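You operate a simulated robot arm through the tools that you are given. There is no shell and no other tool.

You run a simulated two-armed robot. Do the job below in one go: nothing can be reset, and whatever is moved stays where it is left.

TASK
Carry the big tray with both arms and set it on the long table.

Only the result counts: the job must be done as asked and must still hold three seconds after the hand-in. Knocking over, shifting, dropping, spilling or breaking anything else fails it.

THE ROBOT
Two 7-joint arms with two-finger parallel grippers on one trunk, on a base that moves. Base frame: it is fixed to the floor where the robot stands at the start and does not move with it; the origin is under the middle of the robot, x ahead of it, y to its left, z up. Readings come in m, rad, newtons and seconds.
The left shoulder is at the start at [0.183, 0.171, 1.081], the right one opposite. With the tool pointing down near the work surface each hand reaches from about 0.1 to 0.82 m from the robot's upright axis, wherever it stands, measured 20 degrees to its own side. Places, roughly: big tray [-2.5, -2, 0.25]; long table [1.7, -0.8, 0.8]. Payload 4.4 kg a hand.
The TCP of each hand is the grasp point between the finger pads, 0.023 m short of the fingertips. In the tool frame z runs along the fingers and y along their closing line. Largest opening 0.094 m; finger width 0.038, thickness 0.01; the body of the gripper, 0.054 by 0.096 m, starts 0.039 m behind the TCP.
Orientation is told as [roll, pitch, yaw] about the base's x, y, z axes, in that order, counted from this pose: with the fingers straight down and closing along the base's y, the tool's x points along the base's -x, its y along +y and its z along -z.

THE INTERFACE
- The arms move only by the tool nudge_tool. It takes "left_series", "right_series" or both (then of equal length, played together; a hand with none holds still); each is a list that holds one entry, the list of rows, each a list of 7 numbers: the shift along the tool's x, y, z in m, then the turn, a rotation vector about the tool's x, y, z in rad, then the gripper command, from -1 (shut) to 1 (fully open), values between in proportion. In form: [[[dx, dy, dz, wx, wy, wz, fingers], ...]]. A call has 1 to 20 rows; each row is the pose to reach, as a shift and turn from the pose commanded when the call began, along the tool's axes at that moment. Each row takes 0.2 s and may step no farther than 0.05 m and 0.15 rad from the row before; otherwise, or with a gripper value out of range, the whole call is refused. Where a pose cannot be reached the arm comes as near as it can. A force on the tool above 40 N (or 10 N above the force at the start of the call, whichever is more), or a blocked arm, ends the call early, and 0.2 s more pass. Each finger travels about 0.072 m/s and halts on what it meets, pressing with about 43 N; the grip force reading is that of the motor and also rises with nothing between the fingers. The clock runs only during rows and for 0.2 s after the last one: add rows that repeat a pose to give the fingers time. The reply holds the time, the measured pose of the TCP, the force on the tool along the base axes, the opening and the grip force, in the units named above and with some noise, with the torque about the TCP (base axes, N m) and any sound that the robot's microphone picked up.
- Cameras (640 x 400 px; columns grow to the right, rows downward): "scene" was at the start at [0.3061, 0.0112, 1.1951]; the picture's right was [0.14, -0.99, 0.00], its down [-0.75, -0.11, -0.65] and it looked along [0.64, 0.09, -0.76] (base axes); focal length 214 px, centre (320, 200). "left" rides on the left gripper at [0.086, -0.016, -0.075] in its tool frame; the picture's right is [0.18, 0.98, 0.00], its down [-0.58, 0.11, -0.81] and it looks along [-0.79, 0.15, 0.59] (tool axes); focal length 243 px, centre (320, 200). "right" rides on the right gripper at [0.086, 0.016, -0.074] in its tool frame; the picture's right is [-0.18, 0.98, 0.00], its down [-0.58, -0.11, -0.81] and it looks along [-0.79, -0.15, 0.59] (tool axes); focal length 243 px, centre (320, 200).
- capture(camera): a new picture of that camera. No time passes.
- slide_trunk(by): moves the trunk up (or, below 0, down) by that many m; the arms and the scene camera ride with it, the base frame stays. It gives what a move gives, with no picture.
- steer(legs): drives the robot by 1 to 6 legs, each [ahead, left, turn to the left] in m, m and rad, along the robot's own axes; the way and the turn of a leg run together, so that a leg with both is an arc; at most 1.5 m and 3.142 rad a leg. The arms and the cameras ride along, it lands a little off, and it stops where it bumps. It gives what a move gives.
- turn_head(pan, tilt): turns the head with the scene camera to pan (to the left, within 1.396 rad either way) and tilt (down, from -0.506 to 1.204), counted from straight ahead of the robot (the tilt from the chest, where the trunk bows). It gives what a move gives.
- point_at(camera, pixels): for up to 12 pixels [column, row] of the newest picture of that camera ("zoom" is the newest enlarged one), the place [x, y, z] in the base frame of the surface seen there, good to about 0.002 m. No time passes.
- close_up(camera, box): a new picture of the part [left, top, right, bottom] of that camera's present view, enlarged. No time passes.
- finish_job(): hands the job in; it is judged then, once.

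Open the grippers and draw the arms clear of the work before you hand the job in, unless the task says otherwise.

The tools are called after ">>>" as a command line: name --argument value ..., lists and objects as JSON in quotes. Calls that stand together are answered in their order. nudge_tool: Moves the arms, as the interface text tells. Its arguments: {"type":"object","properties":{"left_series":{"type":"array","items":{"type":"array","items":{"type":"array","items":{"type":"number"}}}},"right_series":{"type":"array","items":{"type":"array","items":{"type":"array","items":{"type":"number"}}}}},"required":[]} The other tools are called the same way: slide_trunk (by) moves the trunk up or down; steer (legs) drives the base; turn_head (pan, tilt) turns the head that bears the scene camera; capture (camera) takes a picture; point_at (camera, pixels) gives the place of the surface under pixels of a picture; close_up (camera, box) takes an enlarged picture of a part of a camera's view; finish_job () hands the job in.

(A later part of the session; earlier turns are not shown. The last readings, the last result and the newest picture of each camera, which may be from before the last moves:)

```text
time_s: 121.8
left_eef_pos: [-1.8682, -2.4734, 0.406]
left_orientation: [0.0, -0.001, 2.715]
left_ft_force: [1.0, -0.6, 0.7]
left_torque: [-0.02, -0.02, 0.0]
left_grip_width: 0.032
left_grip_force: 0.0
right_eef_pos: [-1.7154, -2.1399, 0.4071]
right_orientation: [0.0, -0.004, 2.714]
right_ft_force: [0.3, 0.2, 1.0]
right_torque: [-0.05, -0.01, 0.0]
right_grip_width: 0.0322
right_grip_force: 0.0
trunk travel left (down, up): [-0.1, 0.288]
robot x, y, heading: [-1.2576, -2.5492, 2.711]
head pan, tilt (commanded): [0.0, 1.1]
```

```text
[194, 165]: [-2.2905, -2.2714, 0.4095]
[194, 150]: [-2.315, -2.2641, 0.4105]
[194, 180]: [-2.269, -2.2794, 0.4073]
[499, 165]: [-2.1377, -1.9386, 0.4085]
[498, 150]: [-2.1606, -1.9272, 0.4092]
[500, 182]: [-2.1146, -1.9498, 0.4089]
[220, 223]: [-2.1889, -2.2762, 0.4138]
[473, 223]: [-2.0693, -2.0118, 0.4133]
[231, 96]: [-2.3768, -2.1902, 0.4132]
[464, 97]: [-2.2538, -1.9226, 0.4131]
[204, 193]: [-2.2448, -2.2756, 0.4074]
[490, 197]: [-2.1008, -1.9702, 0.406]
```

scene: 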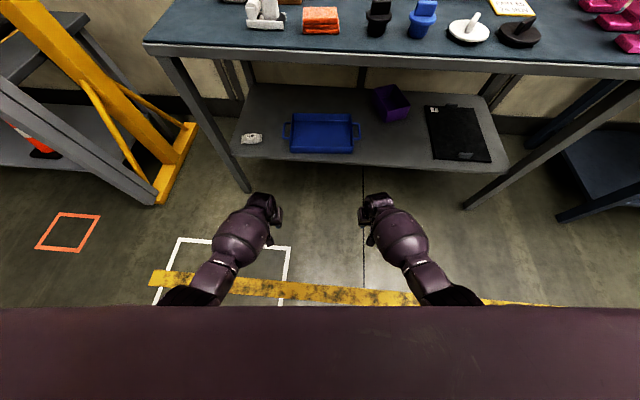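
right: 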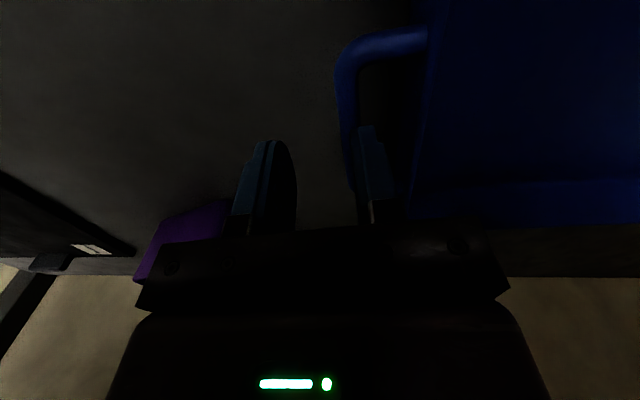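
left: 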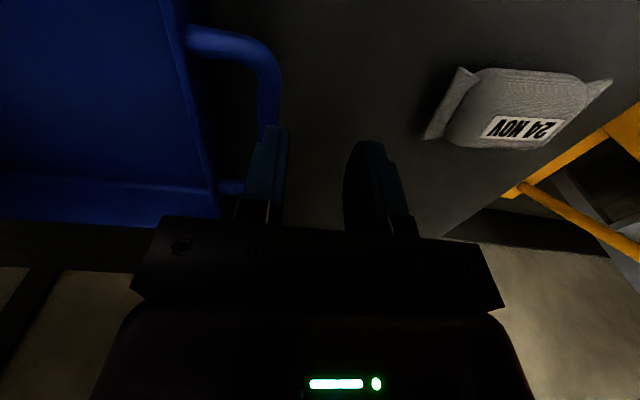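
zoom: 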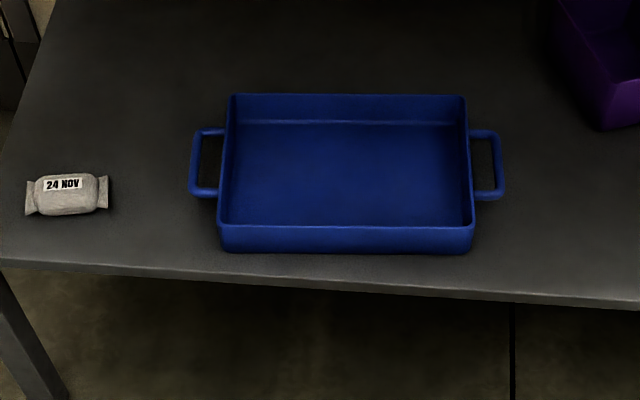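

The tray shifted only slightly (centre now (-2.222,-2.100), bars 0.3665 m apart, hands 0.3668 m apart). I raise the trunk 0.07 m and drive 0.36 m ahead, 0.008 m right.

>>> slide_trunk --by 0.07

>>> steer --legs '[[0.36, -0.008, 0]]'

>>> capture --camera "left"

>>> capture --camera "right"

```text
time_s: 122.9
left_eef_pos: [-1.8673, -2.4741, 0.4732]
left_orientation: [0.001, 0.004, 2.716]
left_ft_force: [0.9, 0.6, -0.8]
left_torque: [0.02, 0.0, 0.01]
left_grip_width: 0.0321
left_grip_force: 0.1
right_eef_pos: [-1.7153, -2.1398, 0.4737]
right_orientation: [0.001, -0.001, 2.716]
right_ft_force: [-0.5, 0.0, 0.0]
right_torque: [0.02, -0.01, -0.01]
right_grip_width: 0.0321
right_grip_force: 0.0
trunk travel left (down, up): [-0.17, 0.218]
robot x, y, heading: [-1.2567, -2.5524, 2.716]
head pan, tilt (commanded): [0.0, 1.1]
```

```text
time_s: 125.2
left_eef_pos: [-2.1904, -2.319, 0.476]
left_orientation: [-0.001, 0.0, 2.718]
left_ft_force: [0.2, -0.1, -0.9]
left_torque: [0.05, -0.01, 0.01]
left_grip_width: 0.032
left_grip_force: 0.0
right_eef_pos: [-2.0391, -1.9849, 0.4759]
right_orientation: [0.0, -0.003, 2.715]
right_ft_force: [-0.4, 0.5, 0.1]
right_torque: [-0.01, -0.02, 0.0]
right_grip_width: 0.0321
right_grip_force: 0.1
trunk travel left (down, up): [-0.17, 0.218]
robot x, y, heading: [-1.5803, -2.3959, 2.717]
head pan, tilt (commanded): [0.0, 1.1]
```

```text
taken
```

left: 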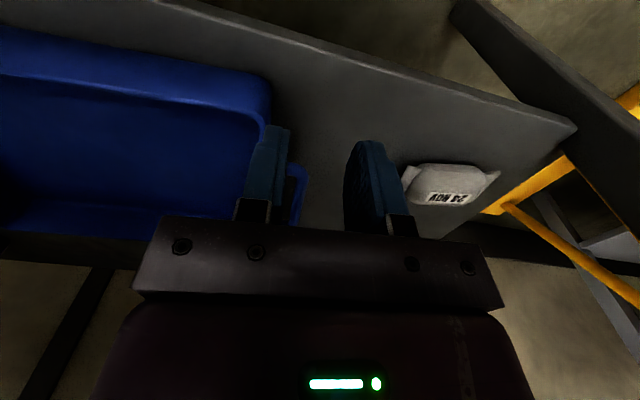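

```text
taken
```

right: 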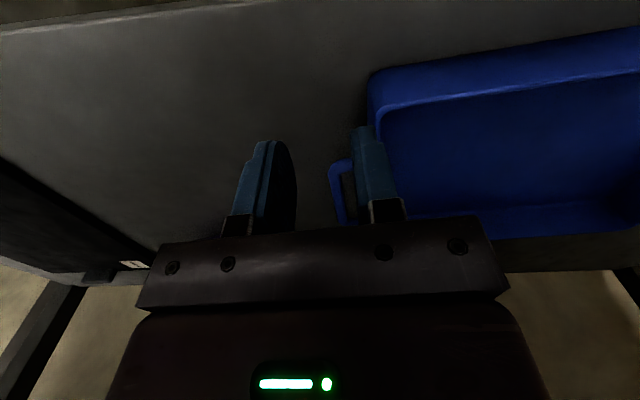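

Hands' midpoint is 0.119 m short of the target and 2 mm to the left. I drive that remainder.

>>> steer --legs '[[0.119, -0.002, 0]]'

>>> capture --camera "left"

>>> capture --camera "right"

```text
time_s: 126.4
left_eef_pos: [-2.2973, -2.2681, 0.4742]
left_orientation: [0.0, 0.0, 2.717]
left_ft_force: [0.3, 0.0, -0.2]
left_torque: [0.03, -0.01, -0.02]
left_grip_width: 0.0319
left_grip_force: 0.1
right_eef_pos: [-2.1462, -1.9341, 0.4738]
right_orientation: [-0.001, -0.003, 2.717]
right_ft_force: [0.2, -0.4, -0.7]
right_torque: [0.04, 0.01, 0.02]
right_grip_width: 0.0322
right_grip_force: 0.1
trunk travel left (down, up): [-0.17, 0.218]
robot x, y, heading: [-1.6887, -2.3405, 2.716]
head pan, tilt (commanded): [0.0, 1.1]
```

```text
taken
```

left: 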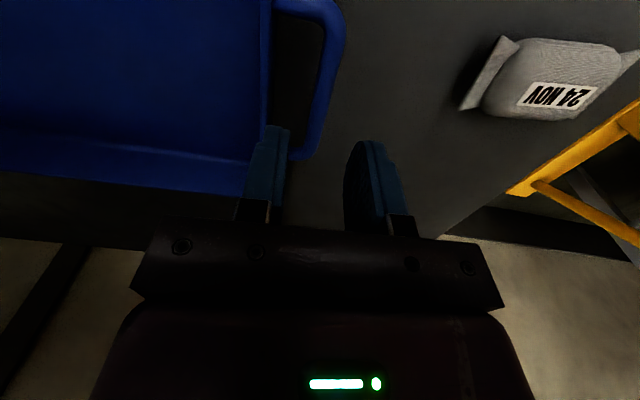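

```text
taken
```

right: 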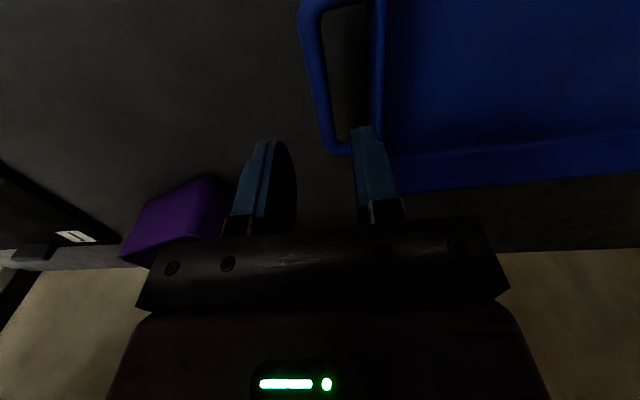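

Very near target. I'll verify bar positions under each hand with the wrist cameras near row 100.

>>> point_at --camera "left" --pixels '[[322, 100], [328, 100], [334, 100], [316, 130], [324, 130], [265, 100], [272, 100]]'

>>> point_at --camera "right" --pixels '[[312, 100], [320, 100], [328, 100], [322, 130], [330, 130], [372, 100], [380, 100]]'

```text
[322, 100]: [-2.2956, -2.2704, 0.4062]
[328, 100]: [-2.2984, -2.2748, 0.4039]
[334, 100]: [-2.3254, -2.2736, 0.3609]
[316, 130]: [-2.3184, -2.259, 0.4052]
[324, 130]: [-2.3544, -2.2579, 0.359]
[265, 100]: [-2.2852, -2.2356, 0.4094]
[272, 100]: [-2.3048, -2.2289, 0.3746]
```

```text
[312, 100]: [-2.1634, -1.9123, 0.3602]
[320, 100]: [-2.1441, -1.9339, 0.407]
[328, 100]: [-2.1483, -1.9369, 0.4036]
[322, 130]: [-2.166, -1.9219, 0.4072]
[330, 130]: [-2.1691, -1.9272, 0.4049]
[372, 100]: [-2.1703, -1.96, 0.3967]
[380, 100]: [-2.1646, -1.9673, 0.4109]
```

Both bars are centred within ~2 mm of the hands. I lower the trunk by 0.04 m and check.

>>> slide_trunk --by -0.04

>>> capture --camera "left"

>>> capture --camera "right"

```text
time_s: 127.3
left_eef_pos: [-2.2978, -2.2683, 0.4379]
left_orientation: [0.001, -0.003, 2.718]
left_ft_force: [-0.2, -0.2, 0.3]
left_torque: [0.01, -0.01, -0.01]
left_grip_width: 0.0319
left_grip_force: 0.1
right_eef_pos: [-2.1463, -1.933, 0.4375]
right_orientation: [0.001, -0.007, 2.716]
right_ft_force: [0.1, 0.0, 1.4]
right_torque: [0.0, -0.02, 0.01]
right_grip_width: 0.0319
right_grip_force: 0.0
trunk travel left (down, up): [-0.13, 0.258]
robot x, y, heading: [-1.6854, -2.3447, 2.718]
head pan, tilt (commanded): [0.0, 1.1]
```

```text
taken
```

left: 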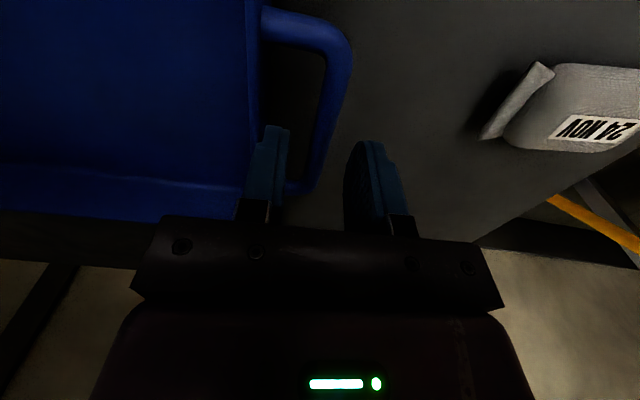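

```text
taken
```

right: 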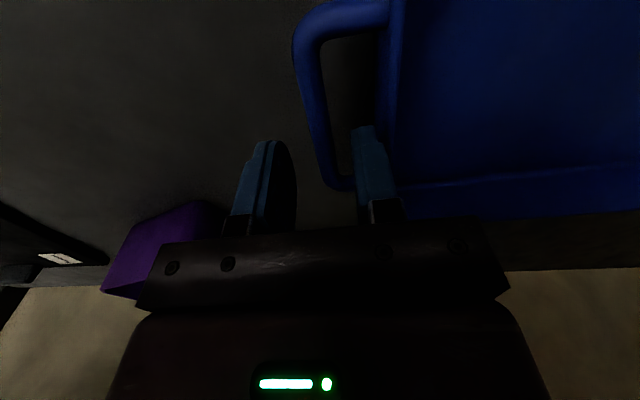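

Still force-free with the bars between the fingers. I lower in smaller pieces now: 0.012 m.

>>> slide_trunk --by -0.012

```text
time_s: 127.9
left_eef_pos: [-2.2989, -2.2685, 0.4238]
left_orientation: [0.002, -0.001, 2.72]
left_ft_force: [-0.9, -0.1, 0.3]
left_torque: [-0.02, -0.03, -0.02]
left_grip_width: 0.0322
left_grip_force: 0.0
right_eef_pos: [-2.1464, -1.9331, 0.4242]
right_orientation: [0.001, -0.005, 2.716]
right_ft_force: [0.2, -0.2, 0.0]
right_torque: [0.03, -0.01, 0.0]
right_grip_width: 0.0319
right_grip_force: 0.1
trunk travel left (down, up): [-0.118, 0.27]
robot x, y, heading: [-1.6861, -2.3448, 2.715]
head pan, tilt (commanded): [0.0, 1.1]
```

No contact at z≈0.424. Another 0.012 m down.

>>> slide_trunk --by -0.012

>>> capture --camera "left"

>>> capture --camera "right"

```text
time_s: 128.5
left_eef_pos: [-2.2983, -2.2681, 0.4118]
left_orientation: [0.0, -0.002, 2.717]
left_ft_force: [0.1, 0.0, 0.5]
left_torque: [0.03, -0.03, 0.01]
left_grip_width: 0.032
left_grip_force: 0.2
right_eef_pos: [-2.1457, -1.932, 0.4126]
right_orientation: [0.0, -0.009, 2.715]
right_ft_force: [0.3, 0.0, 0.6]
right_torque: [-0.03, 0.01, 0.0]
right_grip_width: 0.0321
right_grip_force: 0.1
trunk travel left (down, up): [-0.106, 0.282]
robot x, y, heading: [-1.6886, -2.3425, 2.715]
head pan, tilt (commanded): [0.0, 1.1]
```

```text
taken
```

left: 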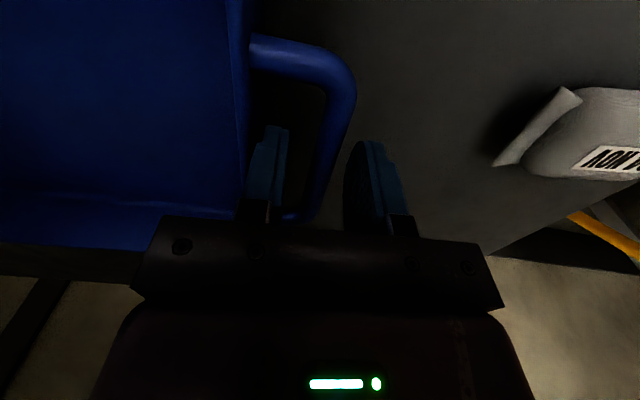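

```text
taken
```

right: 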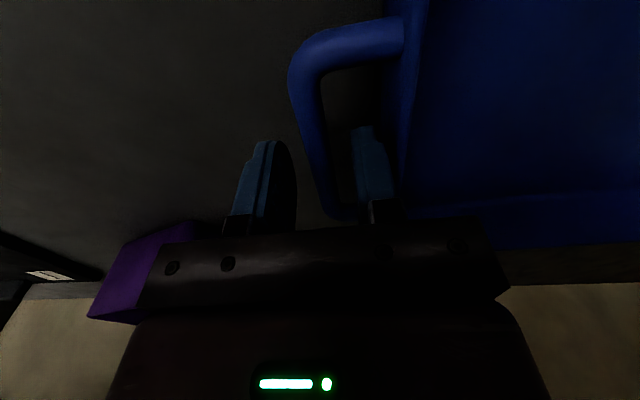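

No contact, both bars neatly between the fingers. A last 0.008 m down, then I close both grippers slowly together.

>>> slide_trunk --by -0.008

>>> nudge_tool --left_series '[[[0, 0, 0, 0, 0, 0, -0.45], [0, 0, 0, 0, 0, 0, -0.55], [0, 0, 0, 0, 0, 0, -0.65], [0, 0, 0, 0, 0, 0, -0.75], [0, 0, 0, 0, 0, 0, -1], [0, 0, 0, 0, 0, 0, -1], [0, 0, 0, 0, 0, 0, -1]]]' --right_series '[[[0, 0, 0, 0, 0, 0, -0.45], [0, 0, 0, 0, 0, 0, -0.55], [0, 0, 0, 0, 0, 0, -0.65], [0, 0, 0, 0, 0, 0, -0.75], [0, 0, 0, 0, 0, 0, -1], [0, 0, 0, 0, 0, 0, -1], [0, 0, 0, 0, 0, 0, -1]]]'

>>> capture --camera "left"

>>> capture --camera "right"

```text
time_s: 129.0
left_eef_pos: [-2.2972, -2.2679, 0.4033]
left_orientation: [-0.001, -0.003, 2.717]
left_ft_force: [0.2, -0.5, 0.9]
left_torque: [0.02, 0.02, 0.01]
left_grip_width: 0.0319
left_grip_force: 0.2
right_eef_pos: [-2.1453, -1.9335, 0.4055]
right_orientation: [-0.001, -0.007, 2.716]
right_ft_force: [-0.5, -0.2, 0.9]
right_torque: [0.02, -0.03, -0.01]
right_grip_width: 0.032
right_grip_force: 0.1
trunk travel left (down, up): [-0.098, 0.29]
robot x, y, heading: [-1.6879, -2.3406, 2.712]
head pan, tilt (commanded): [0.0, 1.1]
```

```text
time_s: 130.6
left_eef_pos: [-2.2967, -2.2697, 0.4037]
left_orientation: [0.0, 0.001, 2.716]
left_ft_force: [4.4, 2.3, 2.8]
left_torque: [0.04, 0.05, -1.7]
left_grip_width: 0.0118
left_grip_force: 42.9
right_eef_pos: [-2.1461, -1.933, 0.4039]
right_orientation: [0.0, -0.002, 2.716]
right_ft_force: [-6.2, -2.7, -0.1]
right_torque: [-0.18, -0.31, 0.27]
right_grip_width: 0.0114
right_grip_force: 43.3
trunk travel left (down, up): [-0.098, 0.29]
robot x, y, heading: [-1.6904, -2.3439, 2.716]
head pan, tilt (commanded): [0.0, 1.1]
```

```text
taken
```

left: 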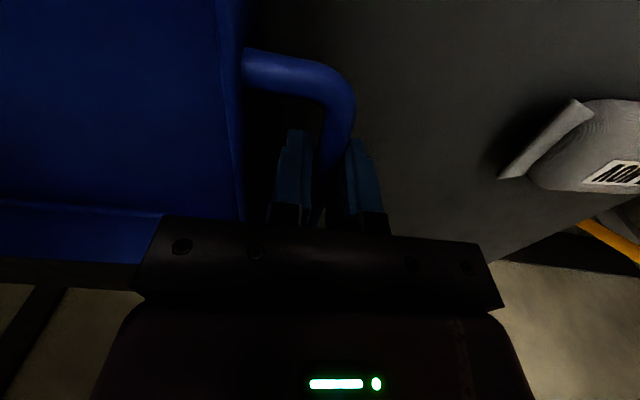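

```text
taken
```

right: 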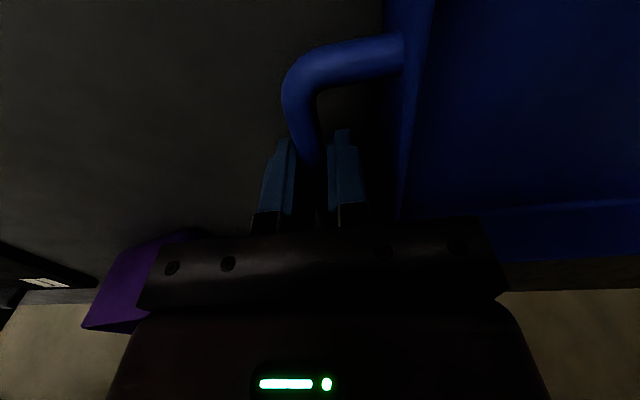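

Both grippers hold the 12 mm bars (widths 0.0118/0.0114, 43 N). I lift with the trunk by 0.03 m and check the load.

>>> slide_trunk --by 0.03

>>> capture --camera "left"

>>> capture --camera "right"

```text
time_s: 131.4
left_eef_pos: [-2.2972, -2.2695, 0.4324]
left_orientation: [0.001, 0.004, 2.72]
left_ft_force: [0.2, 0.0, 0.0]
left_torque: [0.04, -0.02, -0.01]
left_grip_width: 0.0
left_grip_force: 42.5
right_eef_pos: [-2.1439, -1.9338, 0.4321]
right_orientation: [0.0, 0.0, 2.717]
right_ft_force: [0.2, 0.4, -0.3]
right_torque: [0.0, 0.0, -0.03]
right_grip_width: 0.0
right_grip_force: 42.6
trunk travel left (down, up): [-0.128, 0.26]
robot x, y, heading: [-1.6901, -2.346, 2.714]
head pan, tilt (commanded): [0.0, 1.1]
```

```text
taken
```

left: 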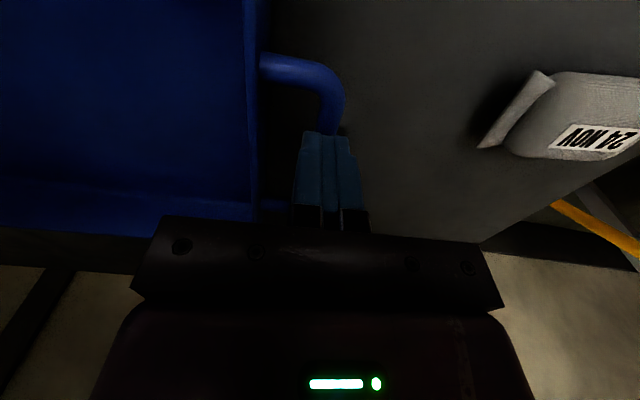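

```text
taken
```

right: 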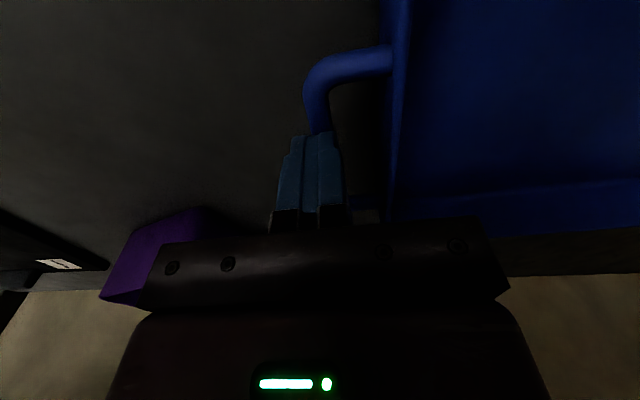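

The fingers slipped up off the bars (grippers shut to 0) while the tray stayed on the shelf, so friction alone was not enough. I'll open, lower again and re-grip, then lift only a few millimetres to read the load.

>>> nudge_tool --left_series '[[[0, 0, 0, 0, 0, 0, -0.7], [0, 0, 0, 0, 0, 0, -0.4], [0, 0, 0, 0, 0, 0, -0.32], [0, 0, 0, 0, 0, 0, -0.32]]]' --right_series '[[[0, 0, 0, 0, 0, 0, -0.7], [0, 0, 0, 0, 0, 0, -0.4], [0, 0, 0, 0, 0, 0, -0.32], [0, 0, 0, 0, 0, 0, -0.32]]]'

>>> capture --camera "left"

>>> capture --camera "right"

```text
time_s: 132.4
left_eef_pos: [-2.2981, -2.2676, 0.4336]
left_orientation: [0.0, 0.001, 2.718]
left_ft_force: [0.0, 0.2, 0.1]
left_torque: [-0.01, 0.01, 0.03]
left_grip_width: 0.0321
left_grip_force: 0.1
right_eef_pos: [-2.1456, -1.9339, 0.4341]
right_orientation: [-0.001, -0.004, 2.717]
right_ft_force: [0.3, -0.5, -0.3]
right_torque: [-0.01, 0.01, -0.01]
right_grip_width: 0.032
right_grip_force: 0.1
trunk travel left (down, up): [-0.128, 0.26]
robot x, y, heading: [-1.6878, -2.345, 2.714]
head pan, tilt (commanded): [0.0, 1.1]
```

```text
taken
```

left: 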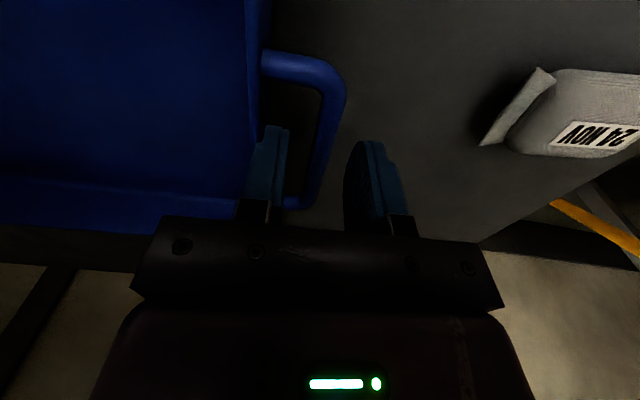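

```text
taken
```

right: 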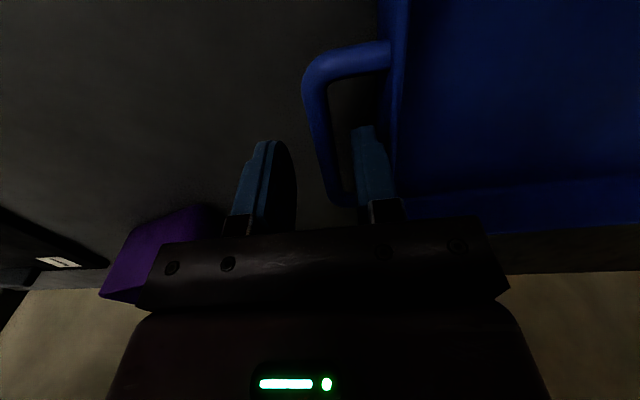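

The tray is unmoved and the bars still lie between the open fingers. I lower the trunk 0.036 m (a bit deeper than before) and close again.

>>> slide_trunk --by -0.036

>>> nudge_tool --left_series '[[[0, 0, 0, 0, 0, 0, -0.5], [0, 0, 0, 0, 0, 0, -0.65], [0, 0, 0, 0, 0, 0, -0.75], [0, 0, 0, 0, 0, 0, -1], [0, 0, 0, 0, 0, 0, -1], [0, 0, 0, 0, 0, 0, -1]]]' --right_series '[[[0, 0, 0, 0, 0, 0, -0.5], [0, 0, 0, 0, 0, 0, -0.65], [0, 0, 0, 0, 0, 0, -0.75], [0, 0, 0, 0, 0, 0, -1], [0, 0, 0, 0, 0, 0, -1], [0, 0, 0, 0, 0, 0, -1]]]'

>>> nudge_tool --left_series '[[[0, 0, -0.001, 0, 0, 0, -1], [0, 0, -0.002, 0, 0, 0, -1], [0, 0, -0.003, 0, 0, 0, -1]]]' --right_series '[[[0, 0, -0.001, 0, 0, 0, -1], [0, 0, -0.002, 0, 0, 0, -1], [0, 0, -0.003, 0, 0, 0, -1]]]'

```text
time_s: 133.2
left_eef_pos: [-2.2991, -2.2686, 0.3988]
left_orientation: [-0.001, -0.006, 2.717]
left_ft_force: [-0.1, 0.0, 1.4]
left_torque: [-0.03, -0.02, -0.04]
left_grip_width: 0.0319
left_grip_force: 0.1
right_eef_pos: [-2.146, -1.9326, 0.3998]
right_orientation: [0.0, -0.007, 2.715]
right_ft_force: [-0.5, 0.1, -0.5]
right_torque: [0.0, 0.01, -0.01]
right_grip_width: 0.0318
right_grip_force: 0.0
trunk travel left (down, up): [-0.092, 0.296]
robot x, y, heading: [-1.6911, -2.3434, 2.717]
head pan, tilt (commanded): [0.0, 1.1]
```

```text
time_s: 134.6
left_eef_pos: [-2.2964, -2.2684, 0.3974]
left_orientation: [-0.001, 0.001, 2.716]
left_ft_force: [0.7, 2.5, 0.8]
left_torque: [-0.03, 0.02, -1.65]
left_grip_width: 0.0116
left_grip_force: 43.1
right_eef_pos: [-2.1467, -1.934, 0.3975]
right_orientation: [0.0, -0.002, 2.718]
right_ft_force: [-2.3, -4.3, -0.2]
right_torque: [0.03, 0.0, 1.63]
right_grip_width: 0.0114
right_grip_force: 43.0
trunk travel left (down, up): [-0.092, 0.296]
robot x, y, heading: [-1.6853, -2.347, 2.717]
head pan, tilt (commanded): [0.0, 1.1]
```

```text
time_s: 135.4
left_eef_pos: [-2.2965, -2.2681, 0.4008]
left_orientation: [0.0, 0.002, 2.716]
left_ft_force: [0.8, 3.7, -1.4]
left_torque: [-0.07, -0.07, -1.63]
left_grip_width: 0.0115
left_grip_force: 43.2
right_eef_pos: [-2.146, -1.9353, 0.3995]
right_orientation: [0.001, -0.003, 2.716]
right_ft_force: [-1.3, -3.1, -1.7]
right_torque: [0.0, 0.05, 1.64]
right_grip_width: 0.0116
right_grip_force: 43.3
trunk travel left (down, up): [-0.092, 0.296]
robot x, y, heading: [-1.6889, -2.3433, 2.716]
head pan, tilt (commanded): [0.0, 1.1]
```

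Gripped again; a 3 mm lift gives only about -1.5 N per hand so far. I lift another 4 mm and read the load and opening.

>>> nudge_tool --left_series '[[[0, 0, -0.002, 0, 0, 0, -1], [0, 0, -0.004, 0, 0, 0, -1], [0, 0, -0.004, 0, 0, 0, -1]]]' --right_series '[[[0, 0, -0.002, 0, 0, 0, -1], [0, 0, -0.004, 0, 0, 0, -1], [0, 0, -0.004, 0, 0, 0, -1]]]'

```text
time_s: 136.2
left_eef_pos: [-2.2969, -2.2678, 0.4046]
left_orientation: [0.001, -0.001, 2.715]
left_ft_force: [3.2, 4.1, -1.6]
left_torque: [0.0, 0.06, -1.63]
left_grip_width: 0.0116
left_grip_force: 43.1
right_eef_pos: [-2.1463, -1.9343, 0.4043]
right_orientation: [0.0, -0.003, 2.715]
right_ft_force: [-2.2, -4.5, -2.2]
right_torque: [-0.03, -0.07, 1.56]
right_grip_width: 0.0118
right_grip_force: 43.0
trunk travel left (down, up): [-0.092, 0.296]
robot x, y, heading: [-1.6886, -2.3443, 2.713]
head pan, tilt (commanded): [0.0, 1.1]
```

Load stays near -2 N per hand, so either the tray is light and rising or the fingers slide. I check the rim height with the wrist cameras.

>>> capture --camera "left"

>>> capture --camera "right"

>>> point_at --camera "left" --pixels '[[100, 205], [170, 212], [235, 100], [342, 110], [100, 150], [300, 85]]'

>>> point_at --camera "right" --pixels '[[500, 205], [420, 210], [405, 100], [290, 95], [350, 50]]'

```text
taken
```

left: 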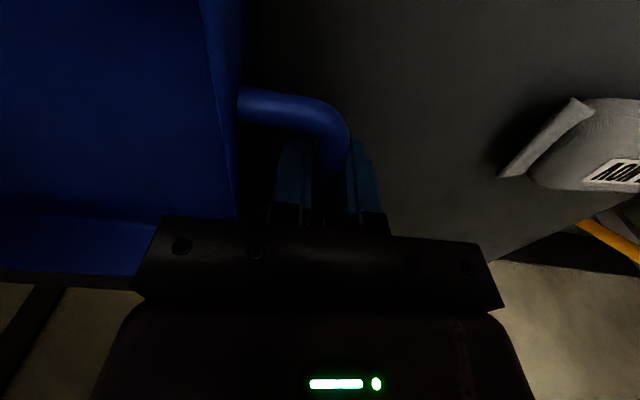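

```text
taken
```

right: 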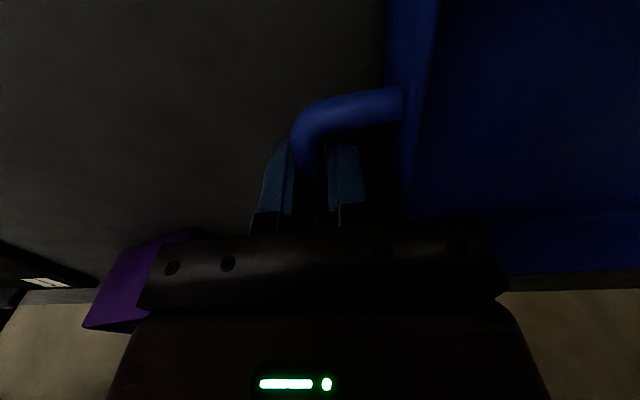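

```text
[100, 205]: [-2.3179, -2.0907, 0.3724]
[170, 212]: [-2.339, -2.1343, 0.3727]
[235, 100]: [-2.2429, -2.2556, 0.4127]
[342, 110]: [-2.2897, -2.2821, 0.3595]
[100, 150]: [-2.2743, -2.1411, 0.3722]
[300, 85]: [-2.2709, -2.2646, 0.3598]
```

```text
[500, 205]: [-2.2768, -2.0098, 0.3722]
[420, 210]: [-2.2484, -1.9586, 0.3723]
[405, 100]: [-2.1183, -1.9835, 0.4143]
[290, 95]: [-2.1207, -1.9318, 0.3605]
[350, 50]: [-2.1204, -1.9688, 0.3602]
```

The rim and floor rose about 7 mm with the hands, so the tray is light (~0.4 kg) and held. I continue lifting gently with the arms, 2 mm per row for 2 cm.

>>> nudge_tool --left_series '[[[0, 0, -0.002, 0, 0, 0, -1], [0, 0, -0.004, 0, 0, 0, -1], [0, 0, -0.006, 0, 0, 0, -1], [0, 0, -0.008, 0, 0, 0, -1], [0, 0, -0.01, 0, 0, 0, -1], [0, 0, -0.012, 0, 0, 0, -1], [0, 0, -0.014, 0, 0, 0, -1], [0, 0, -0.016, 0, 0, 0, -1], [0, 0, -0.018, 0, 0, 0, -1], [0, 0, -0.02, 0, 0, 0, -1]]]' --right_series '[[[0, 0, -0.002, 0, 0, 0, -1], [0, 0, -0.004, 0, 0, 0, -1], [0, 0, -0.006, 0, 0, 0, -1], [0, 0, -0.008, 0, 0, 0, -1], [0, 0, -0.01, 0, 0, 0, -1], [0, 0, -0.012, 0, 0, 0, -1], [0, 0, -0.014, 0, 0, 0, -1], [0, 0, -0.016, 0, 0, 0, -1], [0, 0, -0.018, 0, 0, 0, -1], [0, 0, -0.02, 0, 0, 0, -1]]]'

>>> capture --camera "left"

>>> capture --camera "right"

```text
time_s: 138.4
left_eef_pos: [-2.2973, -2.2674, 0.4248]
left_orientation: [0.001, 0.0, 2.716]
left_ft_force: [3.6, 6.5, -1.9]
left_torque: [-0.07, -0.04, -1.66]
left_grip_width: 0.0117
left_grip_force: 43.0
right_eef_pos: [-2.1453, -1.9328, 0.4251]
right_orientation: [0.0, -0.002, 2.715]
right_ft_force: [-3.5, -6.4, -1.3]
right_torque: [-0.02, 0.0, 1.55]
right_grip_width: 0.0112
right_grip_force: 43.1
trunk travel left (down, up): [-0.092, 0.296]
robot x, y, heading: [-1.6878, -2.343, 2.717]
head pan, tilt (commanded): [0.0, 1.1]
```

```text
taken
```

left: 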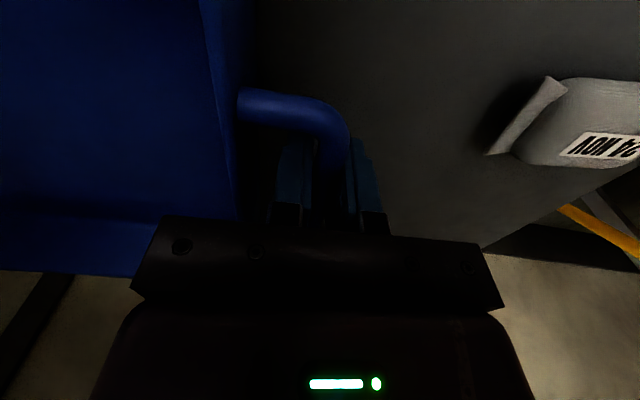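

```text
taken
```

right: 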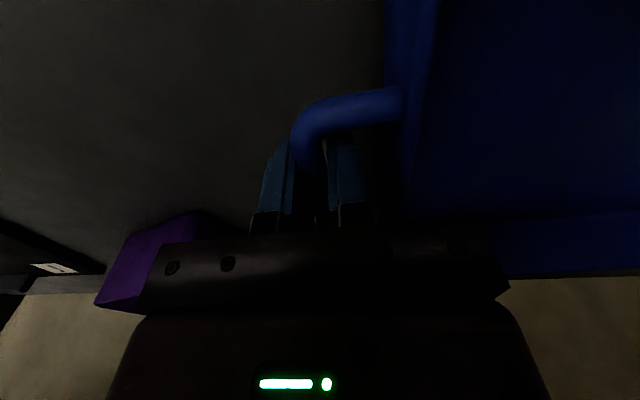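

The handle stays fixed in both views: the tray rises with the hands (bottom ≈2.5 cm above the shelf). There is ~7 N outward tension, so I ease the hands together 1.5 mm each while lifting 1.5 cm more.

>>> nudge_tool --left_series '[[[0, -0.0005, -0.002, 0, 0, 0, -1], [0, -0.001, -0.004, 0, 0, 0, -1], [0, -0.0015, -0.006, 0, 0, 0, -1], [0, -0.0015, -0.008, 0, 0, 0, -1], [0, -0.0015, -0.01, 0, 0, 0, -1], [0, -0.0015, -0.012, 0, 0, 0, -1], [0, -0.0015, -0.015, 0, 0, 0, -1]]]' --right_series '[[[0, 0.0005, -0.002, 0, 0, 0, -1], [0, 0.001, -0.004, 0, 0, 0, -1], [0, 0.0015, -0.006, 0, 0, 0, -1], [0, 0.0015, -0.008, 0, 0, 0, -1], [0, 0.0015, -0.01, 0, 0, 0, -1], [0, 0.0015, -0.012, 0, 0, 0, -1], [0, 0.0015, -0.015, 0, 0, 0, -1]]]'

```text
time_s: 140.0
left_eef_pos: [-2.2977, -2.2672, 0.4388]
left_orientation: [0.002, 0.002, 2.718]
left_ft_force: [-4.5, -8.7, -1.7]
left_torque: [0.04, -0.03, -1.63]
left_grip_width: 0.0114
left_grip_force: 43.1
right_eef_pos: [-2.1454, -1.9358, 0.4382]
right_orientation: [-0.002, -0.002, 2.717]
right_ft_force: [3.9, 8.1, -1.7]
right_torque: [-0.03, 0.03, 1.64]
right_grip_width: 0.0113
right_grip_force: 42.8
trunk travel left (down, up): [-0.092, 0.296]
robot x, y, heading: [-1.6899, -2.3439, 2.717]
head pan, tilt (commanded): [0.0, 1.1]
```

Now slightly compressed (≈9 N), which is harmless; I relax it by 0.8 mm per hand. The tray weighs only ~3.5 N in total and sits ~3.8 cm above the shelf.

>>> nudge_tool --left_series '[[[0, 0.0004, 0, 0, 0, 0, -1], [0, 0.0008, 0, 0, 0, 0, -1]]]' --right_series '[[[0, -0.0004, 0, 0, 0, 0, -1], [0, -0.0008, 0, 0, 0, 0, -1]]]'

>>> steer --legs '[[-0.1, 0, 0]]'

>>> capture --camera "left"

>>> capture --camera "right"

```text
time_s: 140.6
left_eef_pos: [-2.2956, -2.267, 0.4394]
left_orientation: [0.002, 0.0, 2.718]
left_ft_force: [-4.1, -9.9, -2.5]
left_torque: [0.02, 0.02, -1.66]
left_grip_width: 0.0112
left_grip_force: 42.9
right_eef_pos: [-2.1457, -1.9342, 0.4388]
right_orientation: [-0.001, -0.004, 2.716]
right_ft_force: [3.3, 10.1, -2.6]
right_torque: [-0.07, -0.08, 1.58]
right_grip_width: 0.0114
right_grip_force: 42.8
trunk travel left (down, up): [-0.092, 0.296]
robot x, y, heading: [-1.6862, -2.3436, 2.717]
head pan, tilt (commanded): [0.0, 1.1]
```

```text
time_s: 141.7
left_eef_pos: [-2.2064, -2.309, 0.4398]
left_orientation: [0.003, 0.001, 2.717]
left_ft_force: [-5.7, -11.2, -1.5]
left_torque: [0.04, -0.05, -1.63]
left_grip_width: 0.0113
left_grip_force: 42.8
right_eef_pos: [-2.0554, -1.9747, 0.4406]
right_orientation: [0.0, -0.003, 2.716]
right_ft_force: [4.8, 10.9, -2.1]
right_torque: [-0.07, 0.01, 1.54]
right_grip_width: 0.0116
right_grip_force: 42.8
trunk travel left (down, up): [-0.092, 0.296]
robot x, y, heading: [-1.5988, -2.389, 2.713]
head pan, tilt (commanded): [0.0, 1.1]
```

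```text
taken
```

left: 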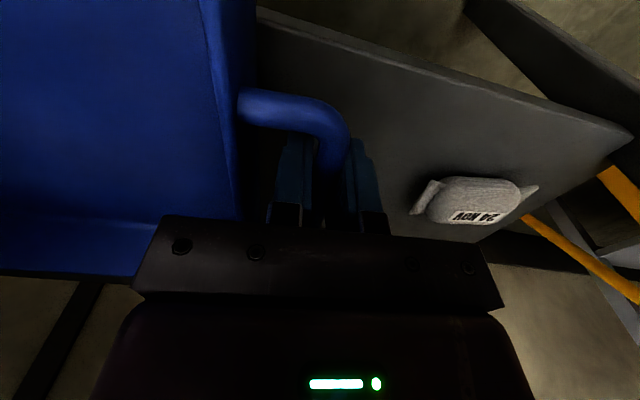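

```text
taken
```

right: 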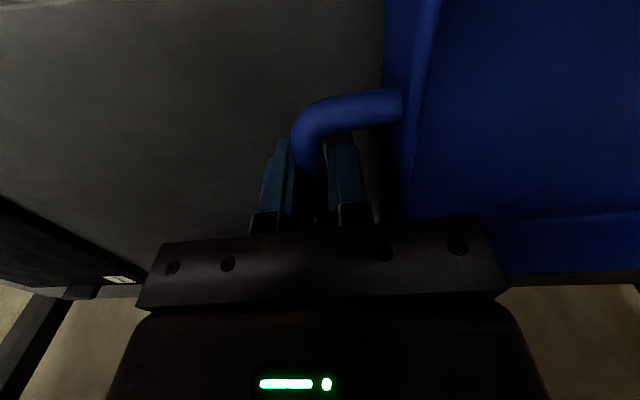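

The tray moves with the robot, still firmly held. I continue backing out 0.4 m so that it is clear of the table.

>>> steer --legs '[[-0.4, 0, 0]]'

>>> turn_head --pan 0.0 --tilt 0.95

>>> capture --camera "scene"

```text
time_s: 144.2
left_eef_pos: [-1.8425, -2.4732, 0.4398]
left_orientation: [0.003, -0.002, 2.719]
left_ft_force: [-0.6, -2.4, -1.8]
left_torque: [0.02, -0.04, -1.63]
left_grip_width: 0.0115
left_grip_force: 42.8
right_eef_pos: [-1.6923, -2.1409, 0.4391]
right_orientation: [-0.001, -0.003, 2.717]
right_ft_force: [0.2, 2.0, -2.0]
right_torque: [-0.02, 0.01, 1.61]
right_grip_width: 0.0116
right_grip_force: 42.1
trunk travel left (down, up): [-0.092, 0.296]
robot x, y, heading: [-1.234, -2.5546, 2.715]
head pan, tilt (commanded): [0.0, 1.1]
```

```text
time_s: 144.9
left_eef_pos: [-1.8438, -2.4742, 0.4396]
left_orientation: [0.002, -0.001, 2.717]
left_ft_force: [-0.1, 0.0, -1.8]
left_torque: [-0.04, 0.0, -1.67]
left_grip_width: 0.0114
left_grip_force: 42.8
right_eef_pos: [-1.691, -2.1399, 0.4399]
right_orientation: [-0.002, -0.005, 2.718]
right_ft_force: [-0.4, 0.7, -1.5]
right_torque: [-0.02, -0.03, 1.51]
right_grip_width: 0.0113
right_grip_force: 42.6
trunk travel left (down, up): [-0.092, 0.296]
robot x, y, heading: [-1.2335, -2.548, 2.717]
head pan, tilt (commanded): [0.0, 0.949]
```

```text
taken
```

scene: 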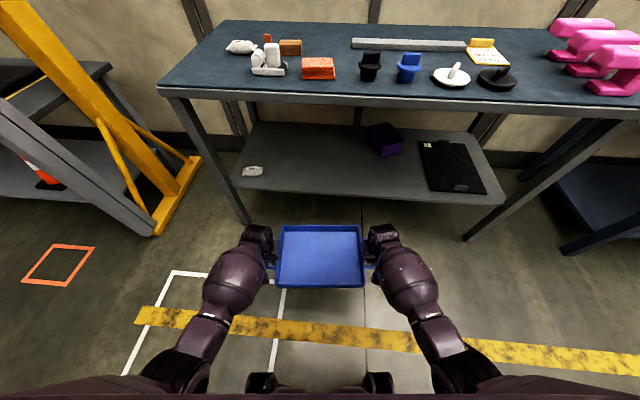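

The tray is out and level between the hands, sideways forces near zero. I raise it with the arms, 8 mm per row for 0.16 m.

>>> nudge_tool --left_series '[[[0, 0, -0.004, 0, 0, 0, -1], [0, 0, -0.012, 0, 0, 0, -1], [0, 0, -0.02, 0, 0, 0, -1], [0, 0, -0.028, 0, 0, 0, -1], [0, 0, -0.036, 0, 0, 0, -1], [0, 0, -0.044, 0, 0, 0, -1], [0, 0, -0.052, 0, 0, 0, -1], [0, 0, -0.06, 0, 0, 0, -1], [0, 0, -0.068, 0, 0, 0, -1], [0, 0, -0.076, 0, 0, 0, -1], [0, 0, -0.084, 0, 0, 0, -1], [0, 0, -0.092, 0, 0, 0, -1], [0, 0, -0.1, 0, 0, 0, -1], [0, 0, -0.108, 0, 0, 0, -1], [0, 0, -0.116, 0, 0, 0, -1], [0, 0, -0.124, 0, 0, 0, -1], [0, 0, -0.132, 0, 0, 0, -1], [0, 0, -0.14, 0, 0, 0, -1], [0, 0, -0.148, 0, 0, 0, -1], [0, 0, -0.152, 0, 0, 0, -1]]]' --right_series '[[[0, 0, -0.004, 0, 0, 0, -1], [0, 0, -0.012, 0, 0, 0, -1], [0, 0, -0.02, 0, 0, 0, -1], [0, 0, -0.028, 0, 0, 0, -1], [0, 0, -0.036, 0, 0, 0, -1], [0, 0, -0.044, 0, 0, 0, -1], [0, 0, -0.052, 0, 0, 0, -1], [0, 0, -0.06, 0, 0, 0, -1], [0, 0, -0.068, 0, 0, 0, -1], [0, 0, -0.076, 0, 0, 0, -1], [0, 0, -0.084, 0, 0, 0, -1], [0, 0, -0.092, 0, 0, 0, -1], [0, 0, -0.1, 0, 0, 0, -1], [0, 0, -0.108, 0, 0, 0, -1], [0, 0, -0.116, 0, 0, 0, -1], [0, 0, -0.124, 0, 0, 0, -1], [0, 0, -0.132, 0, 0, 0, -1], [0, 0, -0.14, 0, 0, 0, -1], [0, 0, -0.148, 0, 0, 0, -1], [0, 0, -0.152, 0, 0, 0, -1]]]'

>>> capture --camera "scene"

>>> capture --camera "left"

>>> capture --camera "right"

```text
time_s: 149.1
left_eef_pos: [-1.8431, -2.4745, 0.5911]
left_orientation: [0.002, 0.0, 2.717]
left_ft_force: [-2.9, -7.2, -2.5]
left_torque: [-0.04, -0.11, -1.67]
left_grip_width: 0.0114
left_grip_force: 43.1
right_eef_pos: [-1.6927, -2.1399, 0.5926]
right_orientation: [-0.001, -0.001, 2.718]
right_ft_force: [2.8, 6.9, -1.9]
right_torque: [0.03, 0.09, 1.6]
right_grip_width: 0.0117
right_grip_force: 42.6
trunk travel left (down, up): [-0.092, 0.296]
robot x, y, heading: [-1.2326, -2.5553, 2.719]
head pan, tilt (commanded): [0.0, 0.949]
```

```text
taken
```

scene: 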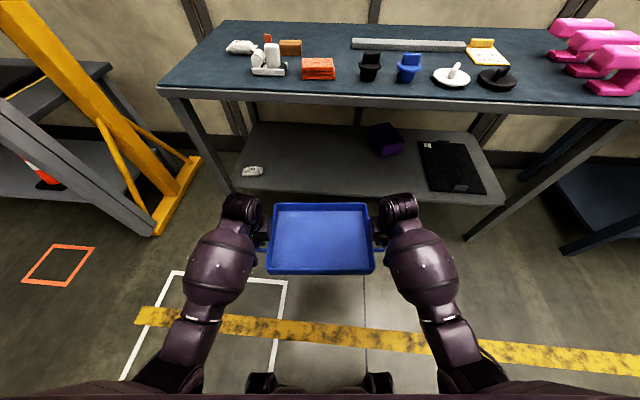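

```text
taken
```

left: 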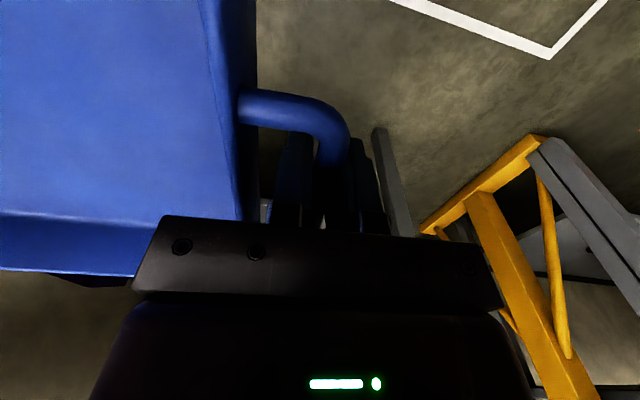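

```text
taken
```

right: 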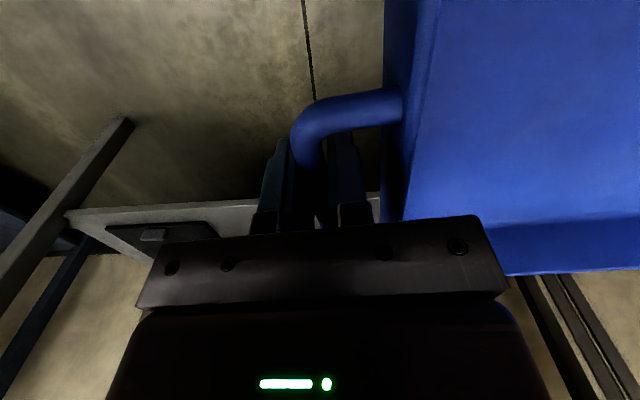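

Raised to z≈0.592 with the handles in the same place between the fingers. I test a tiny trunk move (+0.01 m) to see whether the grip holds against it.

>>> slide_trunk --by 0.01

>>> capture --camera "left"

>>> capture --camera "right"

```text
time_s: 149.7
left_eef_pos: [-1.8425, -2.473, 0.5994]
left_orientation: [0.002, 0.003, 2.718]
left_ft_force: [-2.9, -7.4, -2.3]
left_torque: [0.08, 0.01, -1.68]
left_grip_width: 0.0116
left_grip_force: 43.3
right_eef_pos: [-1.6907, -2.14, 0.6007]
right_orientation: [-0.002, -0.002, 2.717]
right_ft_force: [3.4, 7.8, -2.9]
right_torque: [-0.09, -0.08, 1.47]
right_grip_width: 0.0117
right_grip_force: 43.1
trunk travel left (down, up): [-0.102, 0.286]
robot x, y, heading: [-1.2371, -2.5506, 2.718]
head pan, tilt (commanded): [0.0, 0.949]
```

```text
taken
```

left: 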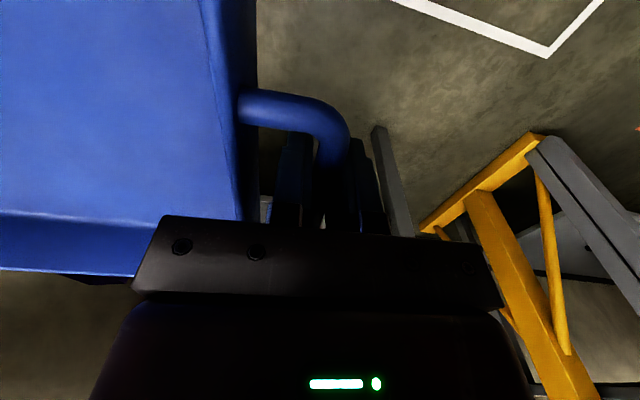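

```text
taken
```

right: 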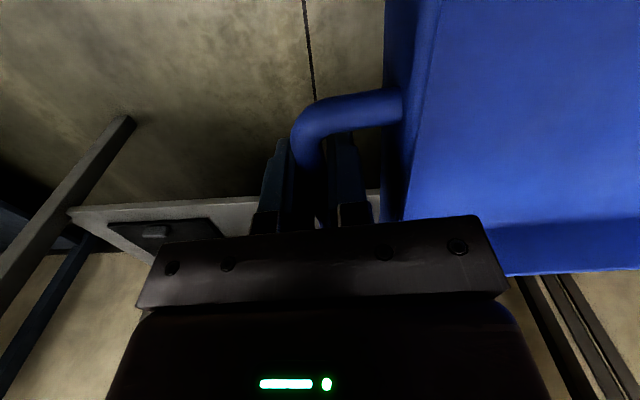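

The grip holds with the trunk move too. Now I back off a little and turn right toward the free aisle (heading ≈1.1 rad), watching the tray.

>>> steer --legs '[[-0.15, 0, 0], [0, 0, -0.8], [0, 0, -0.8]]'

>>> turn_head --pan 0.0 --tilt 0.6

>>> capture --camera "scene"

```text
time_s: 155.3
left_eef_pos: [-1.0058, -2.0045, 0.6015]
left_orientation: [0.001, 0.0, 1.119]
left_ft_force: [-10.0, 4.0, -1.8]
left_torque: [-0.03, -0.05, -1.63]
left_grip_width: 0.0117
left_grip_force: 42.8
right_eef_pos: [-0.6752, -2.1665, 0.6022]
right_orientation: [-0.002, -0.004, 1.116]
right_ft_force: [10.6, -4.8, -2.9]
right_torque: [-0.02, 0.06, 1.44]
right_grip_width: 0.0112
right_grip_force: 43.1
trunk travel left (down, up): [-0.102, 0.286]
robot x, y, heading: [-1.0944, -2.6116, 1.12]
head pan, tilt (commanded): [0.0, 0.949]
```

```text
time_s: 156.1
left_eef_pos: [-1.0049, -2.0042, 0.602]
left_orientation: [0.001, 0.001, 1.117]
left_ft_force: [-2.4, 0.4, -3.0]
left_torque: [0.0, 0.02, -1.64]
left_grip_width: 0.0115
left_grip_force: 42.9
right_eef_pos: [-0.6749, -2.1648, 0.6015]
right_orientation: [-0.002, -0.003, 1.12]
right_ft_force: [2.3, -0.2, -2.0]
right_torque: [0.0, 0.02, 1.44]
right_grip_width: 0.0113
right_grip_force: 42.8
trunk travel left (down, up): [-0.102, 0.286]
robot x, y, heading: [-1.0963, -2.6155, 1.111]
head pan, tilt (commanded): [0.0, 0.6]
```

```text
taken
```

scene: 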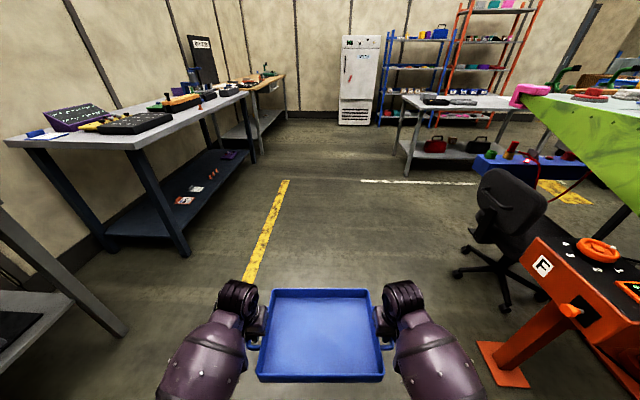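

The aisle ahead is free, with the workbench on the left (leg at (185,250)) and the chair on the right (around (500,220)). I measure them to plan the path.

>>> point_at --camera "scene" --pixels '[[185, 250], [140, 150], [250, 95], [465, 250], [485, 200], [510, 260], [495, 345], [320, 200], [405, 170], [470, 165], [355, 115], [400, 95]]'

```text
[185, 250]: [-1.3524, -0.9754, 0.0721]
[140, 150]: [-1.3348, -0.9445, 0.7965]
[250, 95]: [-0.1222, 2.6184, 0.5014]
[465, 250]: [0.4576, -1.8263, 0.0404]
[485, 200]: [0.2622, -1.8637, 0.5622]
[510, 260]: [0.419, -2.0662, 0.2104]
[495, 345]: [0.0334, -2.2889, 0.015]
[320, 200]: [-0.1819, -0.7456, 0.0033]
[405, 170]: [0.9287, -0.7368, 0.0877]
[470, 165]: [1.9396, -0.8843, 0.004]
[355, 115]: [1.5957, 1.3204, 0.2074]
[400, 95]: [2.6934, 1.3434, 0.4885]
```

Both are about 0.9–1 m off the straight line ahead, so I drive 2.5 m along this aisle in two legs.

>>> steer --legs '[[1.3, 0, 0], [1.2, 0, 0]]'

>>> capture --camera "scene"

```text
time_s: 168.2
left_eef_pos: [0.0982, 0.224, 0.6014]
left_orientation: [0.001, 0.0, 1.108]
left_ft_force: [-2.1, 1.4, -2.2]
left_torque: [-0.06, 0.02, -1.65]
left_grip_width: 0.0116
left_grip_force: 42.8
right_eef_pos: [0.4271, 0.0596, 0.6012]
right_orientation: [-0.002, -0.004, 1.109]
right_ft_force: [3.2, -1.1, -1.5]
right_torque: [-0.01, 0.02, 1.45]
right_grip_width: 0.0113
right_grip_force: 42.9
trunk travel left (down, up): [-0.102, 0.286]
robot x, y, heading: [0.0001, -0.3848, 1.103]
head pan, tilt (commanded): [0.0, 0.6]
```

```text
taken
```

scene: 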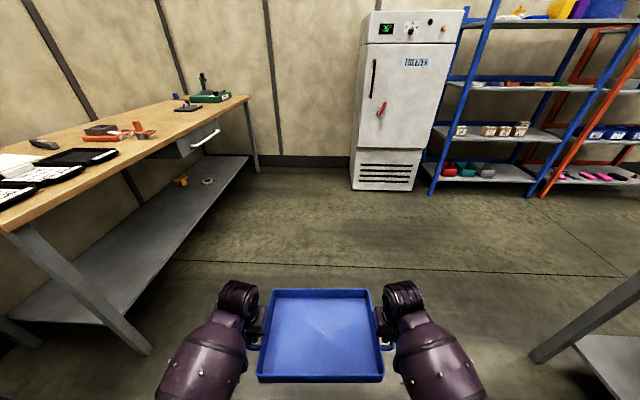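

I'm at (0,-0.385). I look to the right to see the passage between the long table and the racks.

>>> turn_head --pan -0.9 --tilt 0.55

>>> capture --camera "scene"

>>> point_at --camera "scene" --pixels '[[320, 200], [320, 150], [250, 200], [200, 180], [100, 170], [380, 200], [420, 220], [150, 160], [60, 170]]'

```text
time_s: 169.4
left_eef_pos: [0.1003, 0.2234, 0.601]
left_orientation: [0.001, 0.001, 1.105]
left_ft_force: [-1.7, 0.5, -1.8]
left_torque: [-0.05, 0.01, -1.64]
left_grip_width: 0.0113
left_grip_force: 43.4
right_eef_pos: [0.4263, 0.0581, 0.6017]
right_orientation: [0.0, -0.004, 1.109]
right_ft_force: [1.5, 0.0, -1.5]
right_torque: [0.06, -0.01, 1.45]
right_grip_width: 0.0114
right_grip_force: 43.2
trunk travel left (down, up): [-0.102, 0.286]
robot x, y, heading: [0.002, -0.3813, 1.109]
head pan, tilt (commanded): [-0.901, 0.55]
```

```text
taken
```

scene: 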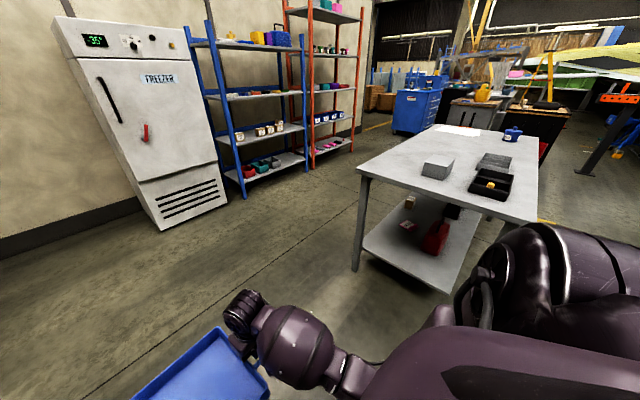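

```text
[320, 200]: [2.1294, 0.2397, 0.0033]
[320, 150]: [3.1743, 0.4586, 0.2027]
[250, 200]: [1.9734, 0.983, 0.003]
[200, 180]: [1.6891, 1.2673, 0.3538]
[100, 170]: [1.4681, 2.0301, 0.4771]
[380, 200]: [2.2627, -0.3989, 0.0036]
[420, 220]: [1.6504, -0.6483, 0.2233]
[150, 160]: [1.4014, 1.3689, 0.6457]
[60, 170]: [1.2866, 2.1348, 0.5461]
```

There is open floor between the long table (left side) and the freezer and racks. I measure the rack legs, freezer corner and the table edge.

>>> point_at --camera "scene" --pixels '[[160, 228], [226, 203], [245, 196], [307, 172], [313, 168], [352, 150], [360, 170], [438, 126], [355, 270], [430, 150], [480, 135], [540, 215]]'

>>> close_up --camera "scene" --box '[340, 100, 560, 235]'

```text
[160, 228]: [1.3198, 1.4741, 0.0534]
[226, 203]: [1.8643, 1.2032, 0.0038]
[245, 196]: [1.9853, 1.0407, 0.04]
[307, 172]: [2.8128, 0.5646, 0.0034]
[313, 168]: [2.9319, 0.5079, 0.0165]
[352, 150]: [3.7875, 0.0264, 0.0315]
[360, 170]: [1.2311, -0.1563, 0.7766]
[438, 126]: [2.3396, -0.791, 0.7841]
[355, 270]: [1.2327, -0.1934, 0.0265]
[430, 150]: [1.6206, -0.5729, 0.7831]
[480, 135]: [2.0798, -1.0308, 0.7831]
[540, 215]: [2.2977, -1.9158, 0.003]
```

```text
2.91 times, centred on (450, 168) of scene
```

zoom: 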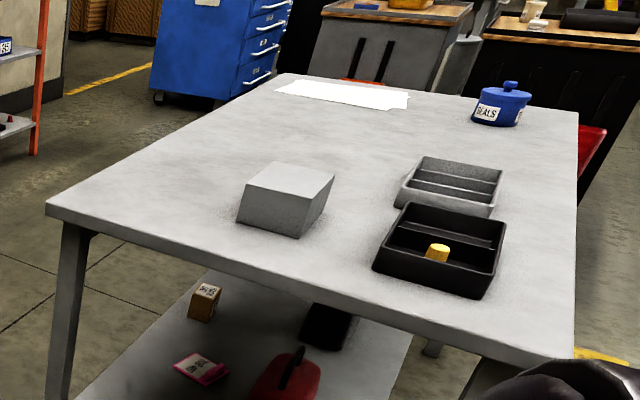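

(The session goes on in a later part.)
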